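You operate a simulated robot arm through the tools that you are given. There is no shell and no other tool. Be economical: measure what you need, move in short steps, check, and stop when the job is done.

Carry out the task below with a simulated robot arm. There is one attempt and no reset: what you move stays moved.

TASK
Fetch the socket cup with a blue ring and set it on top of the round filter on the top of the check bench.
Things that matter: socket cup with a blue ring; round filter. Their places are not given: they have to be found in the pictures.

It is judged by the outcome, as a careful person would: the job done as asked, and still so three seconds after it is handed in. It fails if anything else is knocked over, pushed out of place, dropped, spilled or broken.

THE ROBOT
A 7-joint arm with a two-finger parallel gripper, fixed in place. Base frame: the origin is at the foot of the arm, x ahead of it, y to its left, z up; the work surface is at about z = 0. Lengths are in mm, angles in degrees, forces in N, time in s.
With the tool pointing down near the work surface it reaches from about 220 to 580 mm from the base axis. Its first joint turns from -66.0 to 66.0 degrees. Payload 2.5 kg.
Tool frame: the origin (TCP) lies between the finger pads and is the grasp point; the fingertips stand 23 mm ahead of it; z points along the fingers, y is the line along which they close. The gripper opens to 94 mm. The fingers are 38 mm wide and 10 mm thick; the gripper's body (54 by 96 mm) begins 39 mm behind the TCP.
Orientation is that of the tool frame in the base frame, as [roll, pitch, yaw] about the fixed x, y, z axes, in that order (R = Rz(yaw) Ry(pitch) Rx(roll)). With the fingers straight down and closing along the base's y, the tool's x points along the base's -x, its y along +y and its z along -z.

THE INTERFACE
- The arm moves only by the tool send_rows. Its argument "targets" is a list of rows, each an object (a shift or turn left out is 0, a gripper value left out holds the last) with "xyz": the shift along the base's x, y, z in mm, a list of three; "dr": the turn, a rotation vector about the base's x, y, z in degrees, a list of three. In form: [{"xyz": [x, y, z], "dr": [rx, ry, rz]}, ...]. A call has 1 to 10 rows; each row shifts and turns the commanded pose from where the row before left it. "gripper" is the finger opening in mm, from 0 to 94, set as the call begins (left out, the last holds). A row lasts 0.2 s, in which the tool goes at most 50 mm and 8.6 degrees; a call with a longer step from one row to the next is refused whole, and so is a gripper value outside its range. A pose out of reach is approached as far as the arm can. The call stops where the force on the tool passes 40 N (or 10 N more than at its start, if that is more) or the arm is blocked; 0.2 s more then pass. The fingers move at their own pace (about 108 mm/s each) and stop on an object; they squeeze with about 22 N. The grip force told is the motor's: it shows also when the fingers shut on nothing. Time passes only in rows, and 0.2 s behind the last, so rows that do not move let the fingers close. It gives the time, the measured TCP pose, the force on the tool (base axes), the opening and the grip force at its end, in the units of the frame above (readings bear some noise), and new pictures: "views" is both (left out), scene, wrist or none.
- Cameras (640 x 400 px; columns grow to the right, rows downward): "scene" is fixed at [130.2, -413.9, 548.1]; the picture's right is [0.74, -0.67, 0.00], its down [-0.36, -0.39, -0.85] and it looks along [0.57, 0.63, -0.53] (base axes); focal length 364 px, centre (320, 200). "wrist" rides on the gripper at [-39, 0, -44] in the tool frame; the picture's right is [0.00, -1.00, 0.00], its down [0.97, 0.00, -0.24] and it looks along [0.24, 0.00, 0.97] (tool axes); focal length 218 px, centre (320, 200).
- locate(camera, pixels): for up to 12 pixels [column, row] of the newest picture of that camera ("zoom" is the newest enlarged one), the place [x, y, z] in the base frame of the surface seen there, good to about 2 mm. No time passes.
- enlarge(camera, box): a new picture of the part [left, top, right, bottom] of that camera's present view, enlarged. No time passes.
- finish_job(): hands the job in; it is judged then, once.

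Work in short steps. Measure before you move; look again where a grasp or a placing could have gone wrong, and mend it. You have 60 turns and 100 pictures in all, the two below and enlarged ones among them. Open the gripper and draw the arm clear of the work before you hand the job in, unless the task says otherwise; then end with one line.

The tools are called as name(argument=value, ...) on one line, values as JSON. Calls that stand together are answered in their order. send_rows: Moves the arm, as the interface text tells. Its arguments: {"type":"object","properties":{"targets":{"type":"array","items":{"type":"object","properties":{"xyz":{"type":"array","items":{"type":"number"}},"dr":{"type":"array","items":{"type":"number"}}}}},"gripper":{"type":"number"},"views":{"type":"string","enum":["both","scene","wrist","none"]}},"required":["targets"]} The other tools are called the same way: locate (camera, pixels) gives the place of the surface under pixels of a picture; enlarge (camera, box) takes an enlarged picture of a part of a camera's view; finish_job () hands the job in.

At the start:

```text
time_s: 0.0
eef_pos: [361.1, -15.6, 348.1]
orientation: [179.9, -0.1, -179.9]
wrist_force: [0.5, -0.9, -0.3]
width: 94.1
gripper_force: 0.1
```

scene: 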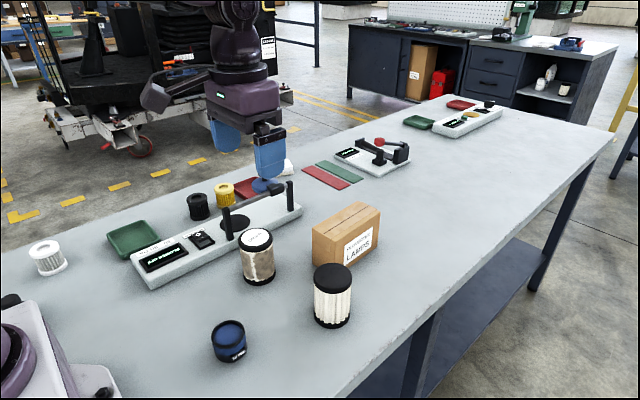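
wrist: 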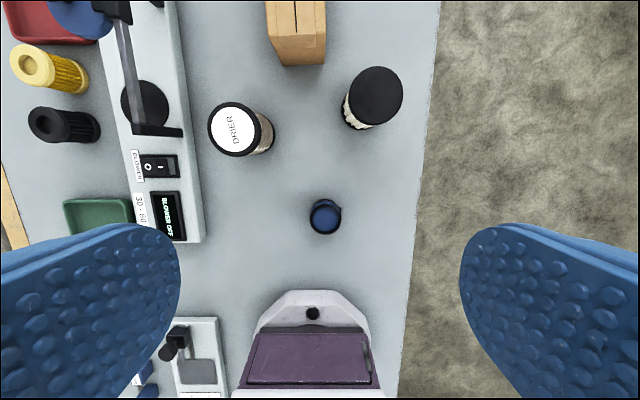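

I'll enlarge the pictures to tell the cup and the filters apart.

enlarge(camera="scene", box=[180, 170, 400, 370])

enlarge(camera="scene", box=[0, 160, 320, 400])

enlarge(camera="wrist", box=[190, 40, 430, 250])

enlarge(camera="scene", box=[300, 80, 520, 200])

```text
2.00 times, centred on (290, 270) of scene
```

zoom: 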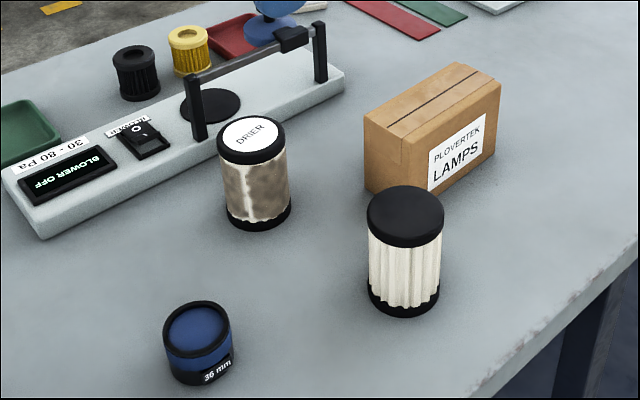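

```text
1.67 times, centred on (160, 280) of scene
```

zoom: 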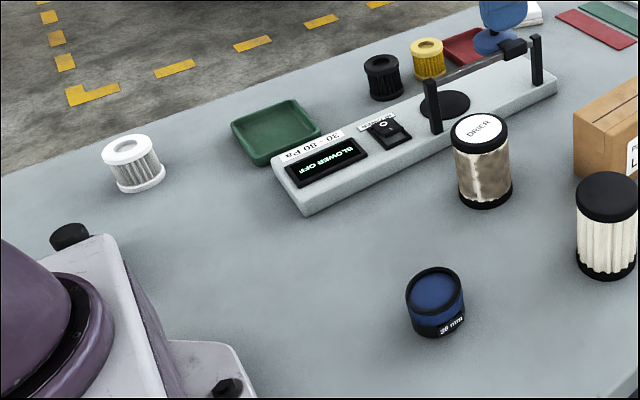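

```text
1.90 times, centred on (310, 145) of wrist
```

zoom: 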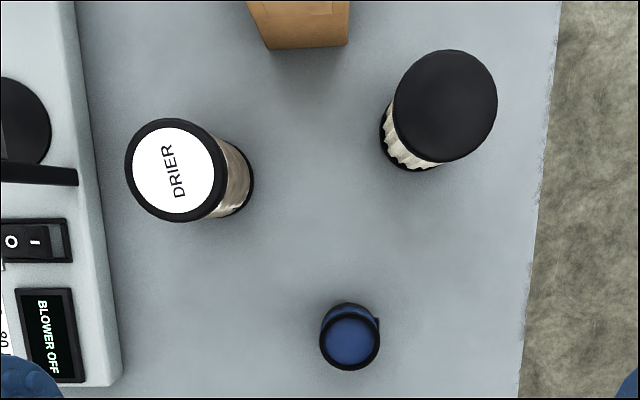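

```text
2.91 times, centred on (410, 140) of scene
```

zoom: 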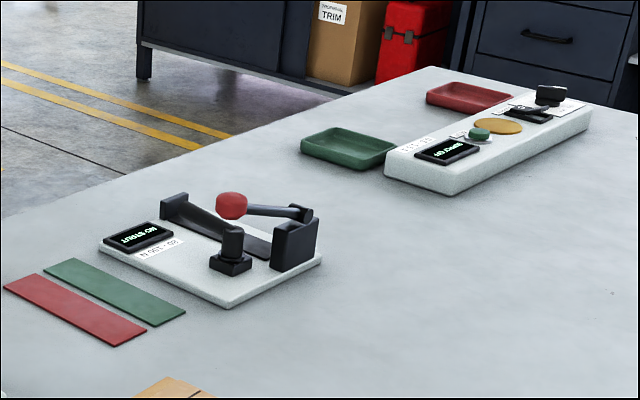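

The blue-ringed cup (36 mm) is at (228,340). I'll look closer at the tall cylinders and the remaining corner, and measure.

enlarge(camera="scene", box=[225, 210, 365, 335])

enlarge(camera="wrist", box=[100, 280, 260, 400])

locate(camera="scene", pixels=[[332, 279], [332, 266], [332, 293], [316, 277], [350, 276], [256, 238], [228, 332], [228, 321], [229, 345], [213, 331], [245, 335], [334, 325]])

locate(camera="wrist", pixels=[[376, 95], [350, 95], [400, 95], [376, 70], [376, 118], [233, 130], [325, 217], [311, 217], [339, 217], [325, 203], [325, 231], [325, 260]])

```text
3.20 times, centred on (295, 272) of scene
```

zoom: 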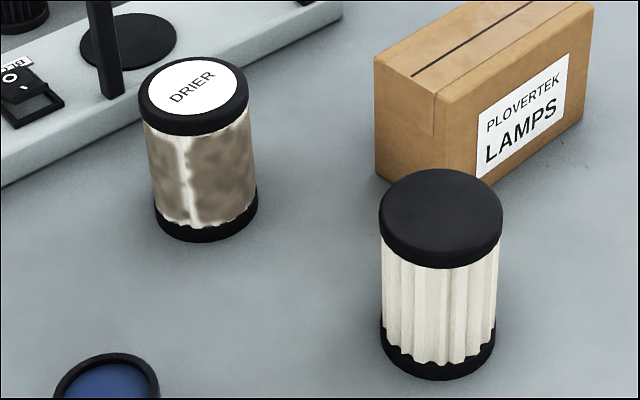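

```text
3.33 times, centred on (180, 340) of wrist
```

zoom: 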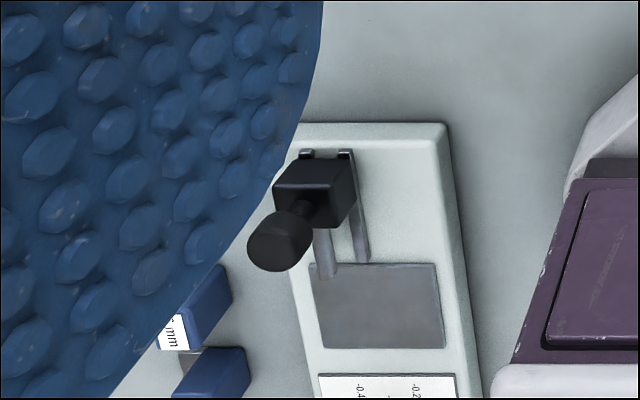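

```text
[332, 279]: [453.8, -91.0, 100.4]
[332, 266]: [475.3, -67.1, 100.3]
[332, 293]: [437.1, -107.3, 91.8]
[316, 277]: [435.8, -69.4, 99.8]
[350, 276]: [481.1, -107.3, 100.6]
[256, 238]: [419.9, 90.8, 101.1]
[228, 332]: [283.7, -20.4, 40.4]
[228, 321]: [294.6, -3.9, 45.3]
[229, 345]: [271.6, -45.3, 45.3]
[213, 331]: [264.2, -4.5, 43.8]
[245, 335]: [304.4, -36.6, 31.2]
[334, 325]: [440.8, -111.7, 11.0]
```

```text
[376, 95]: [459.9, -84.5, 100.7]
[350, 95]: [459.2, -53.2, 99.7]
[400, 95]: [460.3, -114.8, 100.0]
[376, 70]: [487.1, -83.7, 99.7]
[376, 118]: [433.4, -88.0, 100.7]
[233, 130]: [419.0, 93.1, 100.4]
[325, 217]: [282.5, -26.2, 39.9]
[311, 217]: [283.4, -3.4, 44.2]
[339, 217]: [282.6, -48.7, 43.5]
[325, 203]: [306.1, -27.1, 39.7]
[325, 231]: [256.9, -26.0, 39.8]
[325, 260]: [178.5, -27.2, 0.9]
```

The cup is centred near (283,-26), rim z≈45; the plain pleated filter has its top at z≈100 near (459,-85). I'll check the cup's label tab for choosing the grasp direction.

enlarge(camera="wrist", box=[285, 190, 365, 240])

enlarge(camera="scene", box=[188, 310, 268, 370])

```text
8.00 times, centred on (325, 215) of wrist
```

zoom: 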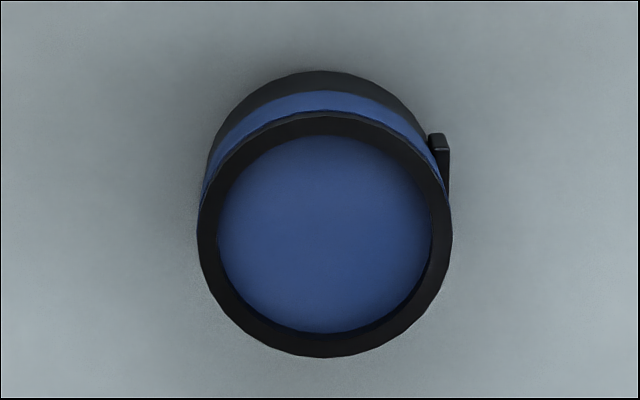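

```text
6.67 times, centred on (228, 340) of scene
```

zoom: 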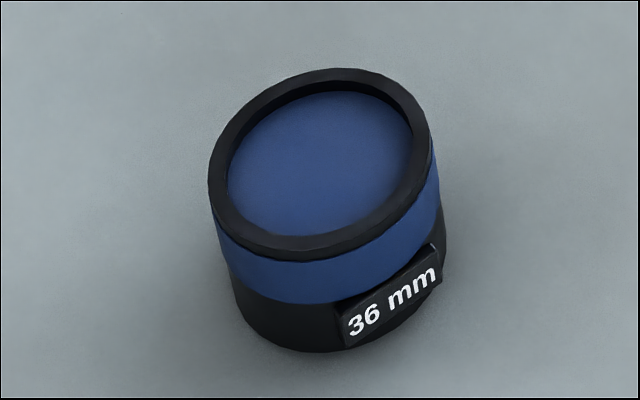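

The label tab sits low on the cup's -y side, so I'll turn the gripper 90° to close along x, while moving above the cup.

send_rows(targets=[{"xyz": [-8, -1, -15], "dr": [0, 0, 8.5]}, {"xyz": [-8, -1, -15], "dr": [0, 0, 8.5]}, {"xyz": [-8, -1, -15], "dr": [0, 0, 8.5]}, {"xyz": [-8, -1, -15], "dr": [0, 0, 8.5]}, {"xyz": [-8, -1, -15], "dr": [0, 0, 8.5]}, {"xyz": [-8, -1, -15], "dr": [0, 0, 8.5]}, {"xyz": [-8, -1, -15], "dr": [0, 0, 8.5]}, {"xyz": [-8, -1, -15], "dr": [0, 0, 8.5]}, {"xyz": [-7, -1, -15], "dr": [0, 0, 8.5]}, {"xyz": [-7, -1, -15], "dr": [0, 0, 8.5]}], gripper=80)

```text
time_s: 2.2
eef_pos: [282.5, -26.1, 197.7]
orientation: [179.9, 0.0, -94.9]
wrist_force: [-0.3, 0.5, 0.4]
width: 79.9
gripper_force: 0.0
```

scene: 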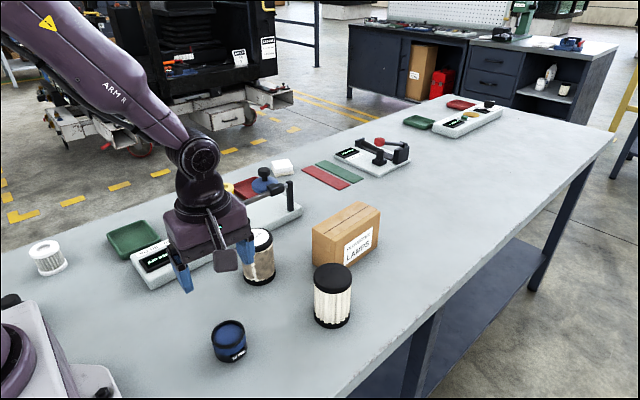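
wrist: 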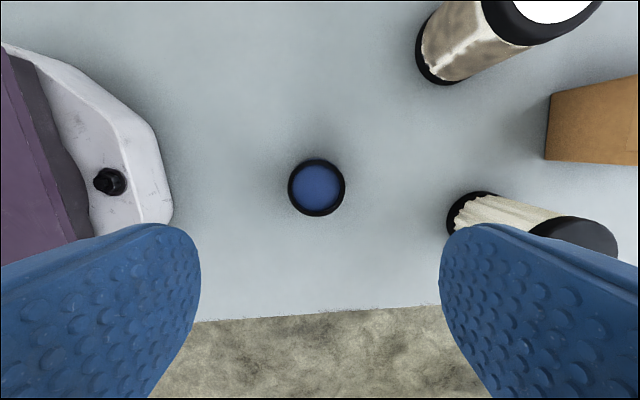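

locate(camera="wrist", pixels=[[291, 187], [342, 187], [317, 162], [317, 213], [317, 188]])

```text
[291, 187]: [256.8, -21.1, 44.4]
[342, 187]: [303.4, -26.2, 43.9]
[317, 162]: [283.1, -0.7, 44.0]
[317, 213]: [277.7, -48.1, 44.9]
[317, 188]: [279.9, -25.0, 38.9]
```

Cup centre ≈ (281,-25). Descend in line, opening 74, to TCP z≈29.

send_rows(targets=[{"xyz": [-1.5, 1, -30], "dr": [0, 0, 4.9]}, {"xyz": [0, 0, -30]}, {"xyz": [0, 0, -30]}, {"xyz": [0, 0, -25]}, {"xyz": [0, 0, -20]}, {"xyz": [0, 0, -17]}, {"xyz": [0, 0, -16]}], gripper=74)

```text
time_s: 3.8
eef_pos: [283.4, -22.9, 28.7]
orientation: [-180.0, 0.0, -90.2]
wrist_force: [0.4, -0.6, 0.2]
width: 73.8
gripper_force: 0.1
```

scene: 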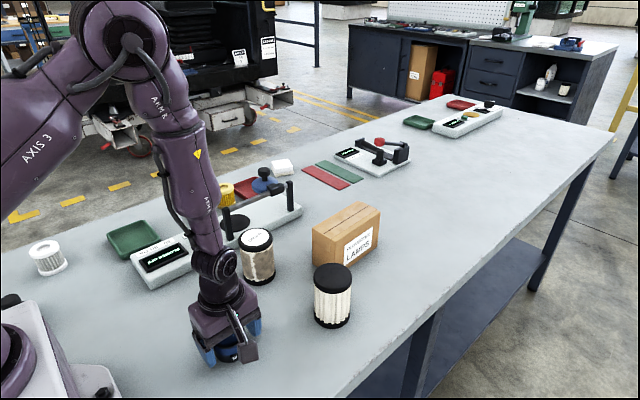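
wrist: 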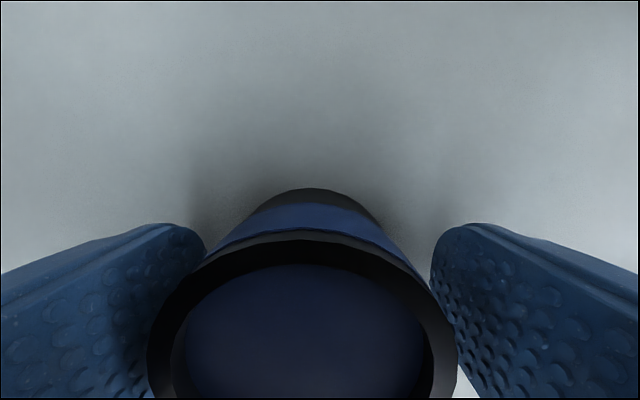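

The cup sits between the pads (centre slightly left of the middle, ~px 303). Nudge by (-2,-2) and close.

send_rows(targets=[{"xyz": [-2, -2, 0]}], views="none")

send_rows(targets=[{}, {}, {}], gripper=30, views="wrist")

```text
time_s: 4.2
eef_pos: [280.8, -26.8, 29.0]
orientation: [-180.0, 0.0, -90.1]
wrist_force: [-0.6, -0.3, -0.4]
width: 73.9
gripper_force: 0.0
```

```text
time_s: 5.0
eef_pos: [280.7, -27.2, 28.2]
orientation: [-180.0, -0.1, -90.2]
wrist_force: [-0.1, -1.2, -0.2]
width: 53.1
gripper_force: 22.3
```

wrist: 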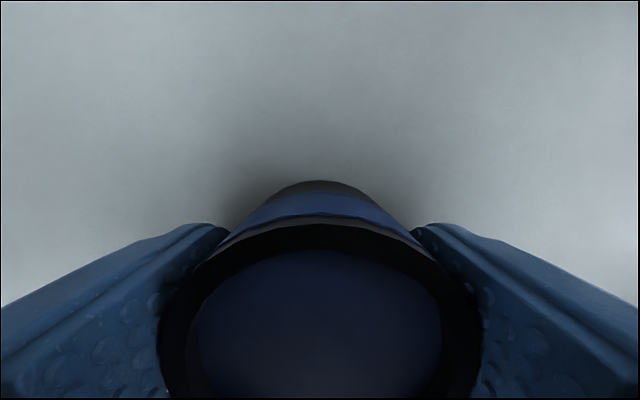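

Gripped (53 mm, 22 N). Lift straight up.

send_rows(targets=[{"xyz": [0, 0, 10]}, {"xyz": [0, 0, 30]}, {"xyz": [0, 0, 40]}, {"xyz": [0, 0, 40]}, {"xyz": [0, 0, 40]}, {}])

```text
time_s: 6.4
eef_pos: [280.6, -27.0, 188.8]
orientation: [-180.0, 0.0, -90.1]
wrist_force: [0.6, 0.0, -1.7]
width: 52.8
gripper_force: 21.7
```

scene: 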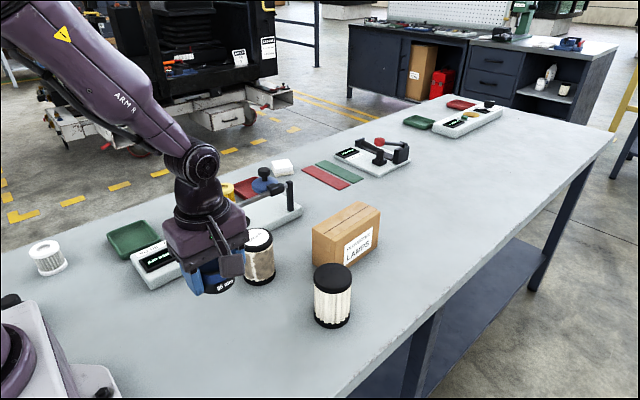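
wrist: 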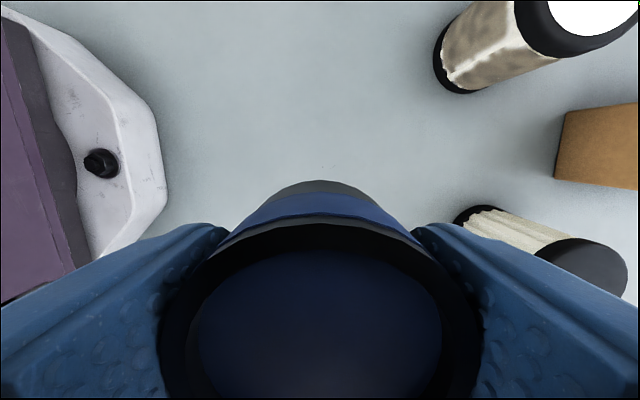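

Filter top centre ≈ (460,-85). Carry the cup over at this height (cup bottom ≈160).

send_rows(targets=[{"xyz": [15, -5, 0]}, {"xyz": [30, -10, 0]}, {"xyz": [35, -12, 0]}, {"xyz": [35, -12, 0]}, {"xyz": [34, -11, 0]}, {"xyz": [20, -6, 0]}, {"xyz": [10, -3, 0]}, {}])

```text
time_s: 8.2
eef_pos: [459.0, -86.9, 187.7]
orientation: [180.0, 0.1, -90.1]
wrist_force: [0.5, 0.2, -1.7]
width: 52.9
gripper_force: 22.2
```

scene: 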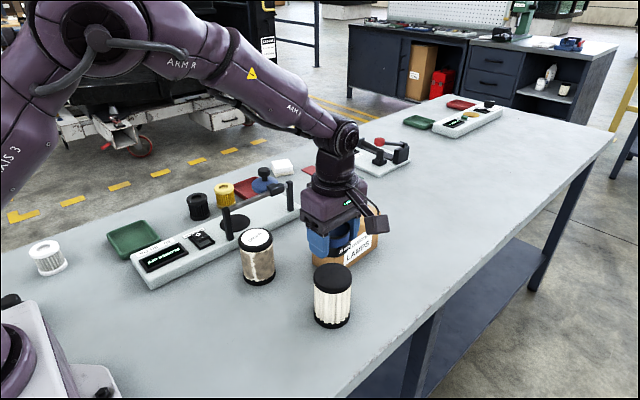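
wrist: 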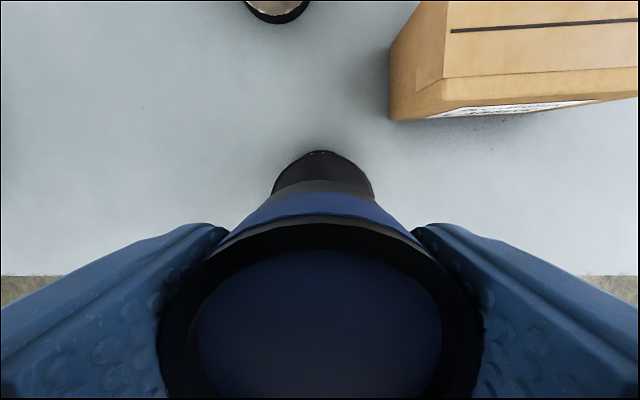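

The filter shows centred below the cup (px ~322). I'll verify the top edges in an enlarged scene view.

enlarge(camera="scene", box=[292, 230, 372, 300])

locate(camera="scene", pixels=[[315, 277], [351, 275], [328, 264], [338, 264], [328, 290], [338, 289]])

```text
5.71 times, centred on (332, 265) of scene
```

zoom: 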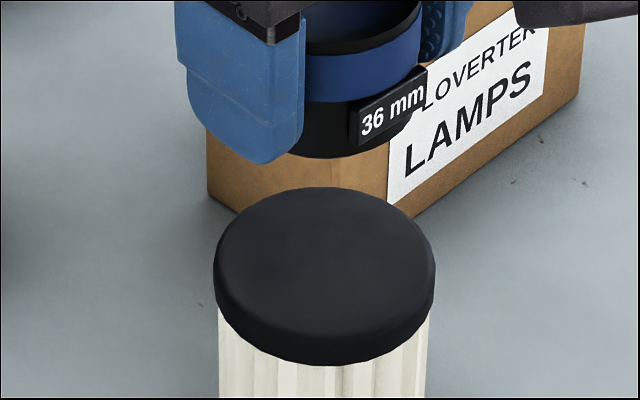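

```text
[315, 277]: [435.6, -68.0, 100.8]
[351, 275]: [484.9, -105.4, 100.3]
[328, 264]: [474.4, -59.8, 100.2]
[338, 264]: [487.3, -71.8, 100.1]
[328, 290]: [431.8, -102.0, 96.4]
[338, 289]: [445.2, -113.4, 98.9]
```

Centre confirmed ≈ (459.5,-86). Lower to just above contact.

send_rows(targets=[{"xyz": [0.5, 0, -20]}, {"xyz": [0, 0, -20]}, {"xyz": [0, 0, -12]}, {"xyz": [0, 0, -4]}, {}], views="scene")

enlarge(camera="scene", box=[292, 230, 372, 300])

```text
time_s: 9.4
eef_pos: [459.3, -84.0, 133.1]
orientation: [180.0, 0.0, -90.0]
wrist_force: [0.4, 0.9, -2.1]
width: 53.0
gripper_force: 21.6
```

scene: 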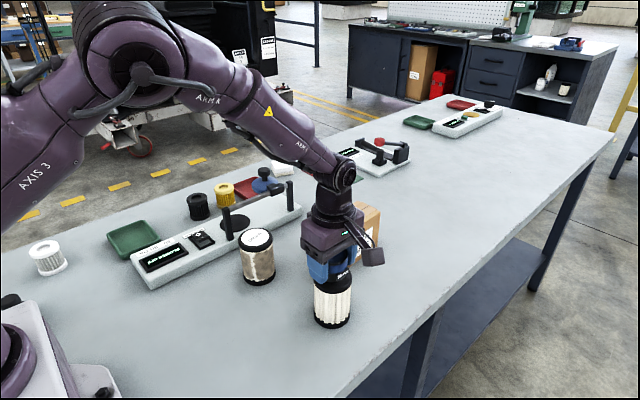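

```text
5.71 times, centred on (332, 265) of scene
```

zoom: 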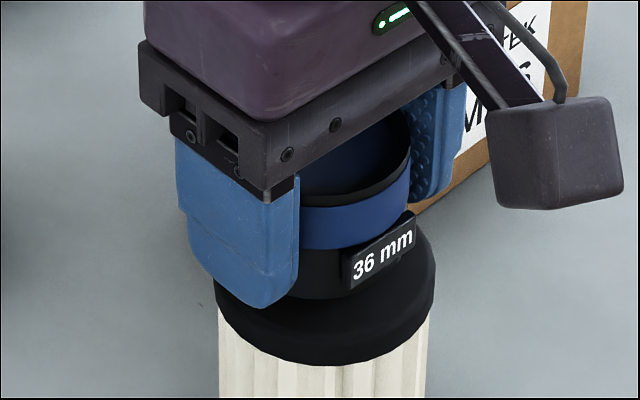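

A few mm of gap remain. Lower in 1 mm steps with a slight y correction.

send_rows(targets=[{"xyz": [0, -1.5, -1]}, {"xyz": [0, 0, -1]}, {"xyz": [0, 0, -1]}, {}], views="none")

enlarge(camera="scene", box=[292, 230, 372, 300])

```text
time_s: 10.4
eef_pos: [458.3, -86.8, 130.1]
orientation: [180.0, -0.1, -90.1]
wrist_force: [0.8, 0.6, -2.0]
width: 53.0
gripper_force: 21.8
```

```text
5.71 times, centred on (332, 265) of scene
```

zoom: 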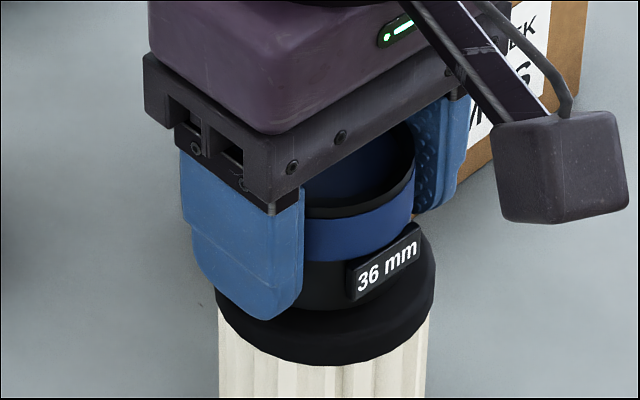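

send_rows(targets=[{"xyz": [0.5, 0, -0.7]}, {}], views="none")

send_rows(targets=[{"xyz": [0, 0, -0.7]}, {}], views="none")

```text
time_s: 11.0
eef_pos: [458.3, -86.6, 130.0]
orientation: [179.9, 0.0, -90.1]
wrist_force: [-0.7, 0.7, -1.6]
width: 53.0
gripper_force: 22.2
```

```text
time_s: 11.6
eef_pos: [459.8, -87.0, 129.4]
orientation: [180.0, 0.0, -90.1]
wrist_force: [-1.2, 0.1, 1.9]
width: 53.1
gripper_force: 22.1
```

Vertical force went from -1.7 to +1.9 N: contact. Press a hair more and check.

send_rows(targets=[{"xyz": [0, 0, -0.3]}, {}], views="none")

enlarge(camera="scene", box=[292, 230, 372, 300])

```text
time_s: 12.2
eef_pos: [460.0, -86.5, 129.2]
orientation: [-180.0, 0.0, -90.1]
wrist_force: [-2.8, 0.7, 8.4]
width: 52.8
gripper_force: 21.9
```

```text
5.71 times, centred on (332, 265) of scene
```

zoom: 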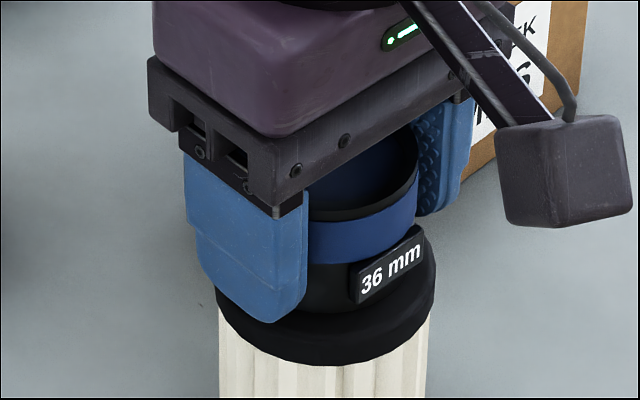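

Seated at 8 N and centred on the cap. Ease off, then open.

send_rows(targets=[{"xyz": [0, 0, 0.3]}], views="none")

send_rows(targets=[{}, {}], gripper=78, views="both")

```text
time_s: 12.6
eef_pos: [459.7, -87.8, 128.7]
orientation: [180.0, -0.1, -90.1]
wrist_force: [-3.1, 1.2, 8.0]
width: 52.8
gripper_force: 22.0
```

```text
time_s: 13.2
eef_pos: [459.6, -88.0, 129.0]
orientation: [180.0, 0.0, -90.0]
wrist_force: [0.0, -0.1, -0.3]
width: 78.2
gripper_force: 0.0
```

scene: 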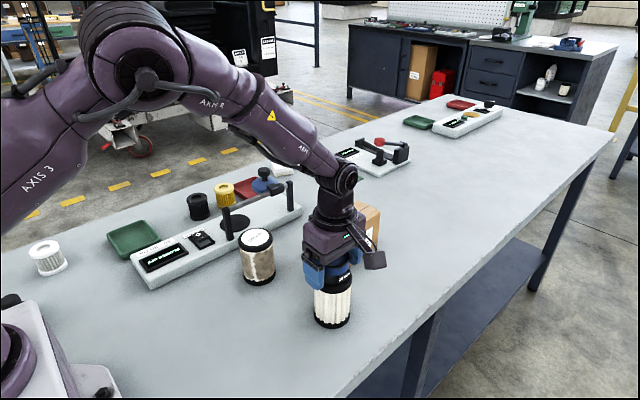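
wrist: 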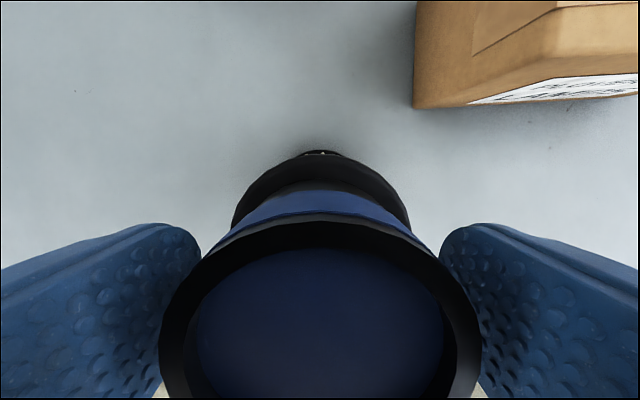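

Released and standing, with clear gaps to both pads. Withdraw straight up, then back.

send_rows(targets=[{"xyz": [0, 0, 10]}, {"xyz": [0, 0, 25]}, {"xyz": [0, 0, 40]}, {"xyz": [0, 0, 45]}, {"xyz": [0, 0, 40]}, {"xyz": [-30, 20, 10]}, {"xyz": [-40, 30, 0]}, {"xyz": [-30, 20, 0]}, {}])

enlarge(camera="scene", box=[282, 230, 382, 330])

```text
time_s: 15.2
eef_pos: [357.6, -18.0, 294.5]
orientation: [180.0, 0.0, -90.1]
wrist_force: [-0.5, 0.3, -0.6]
width: 78.2
gripper_force: 0.1
```

scene: 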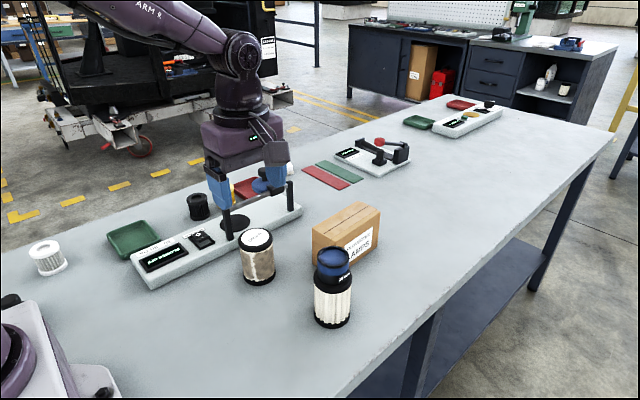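
wrist: 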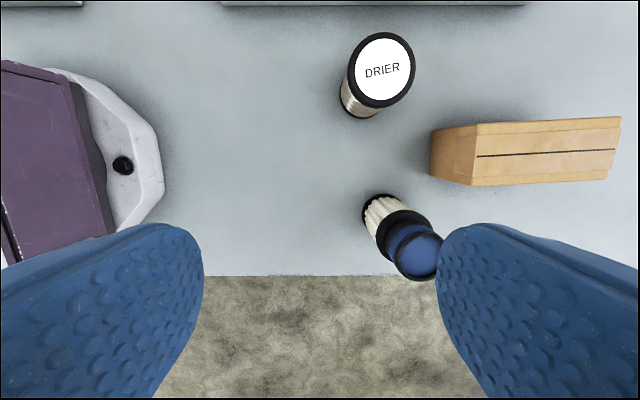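

```text
4.00 times, centred on (332, 280) of scene
```

zoom: 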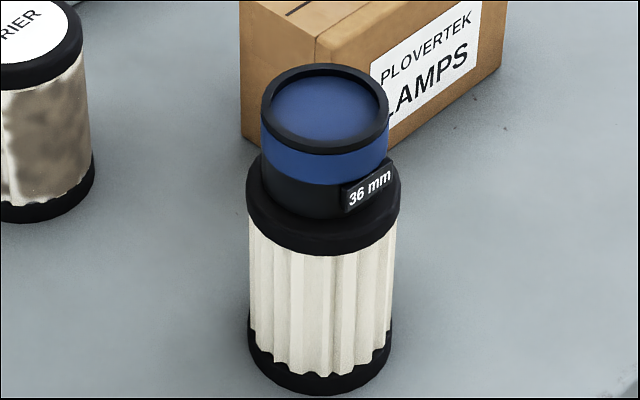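

The cup stands upright and centred on the filter, nothing else has moved and the arm is clear.

finish_job()

```text
The job is handed in.
```

The blue-ringed socket cup (marked 36 mm) is standing upright and centred on the round filter; I took that to be the plain pleated filter, not the similar can labelled DRIER. The gripper is open, the arm is clear, and the job is handed in.
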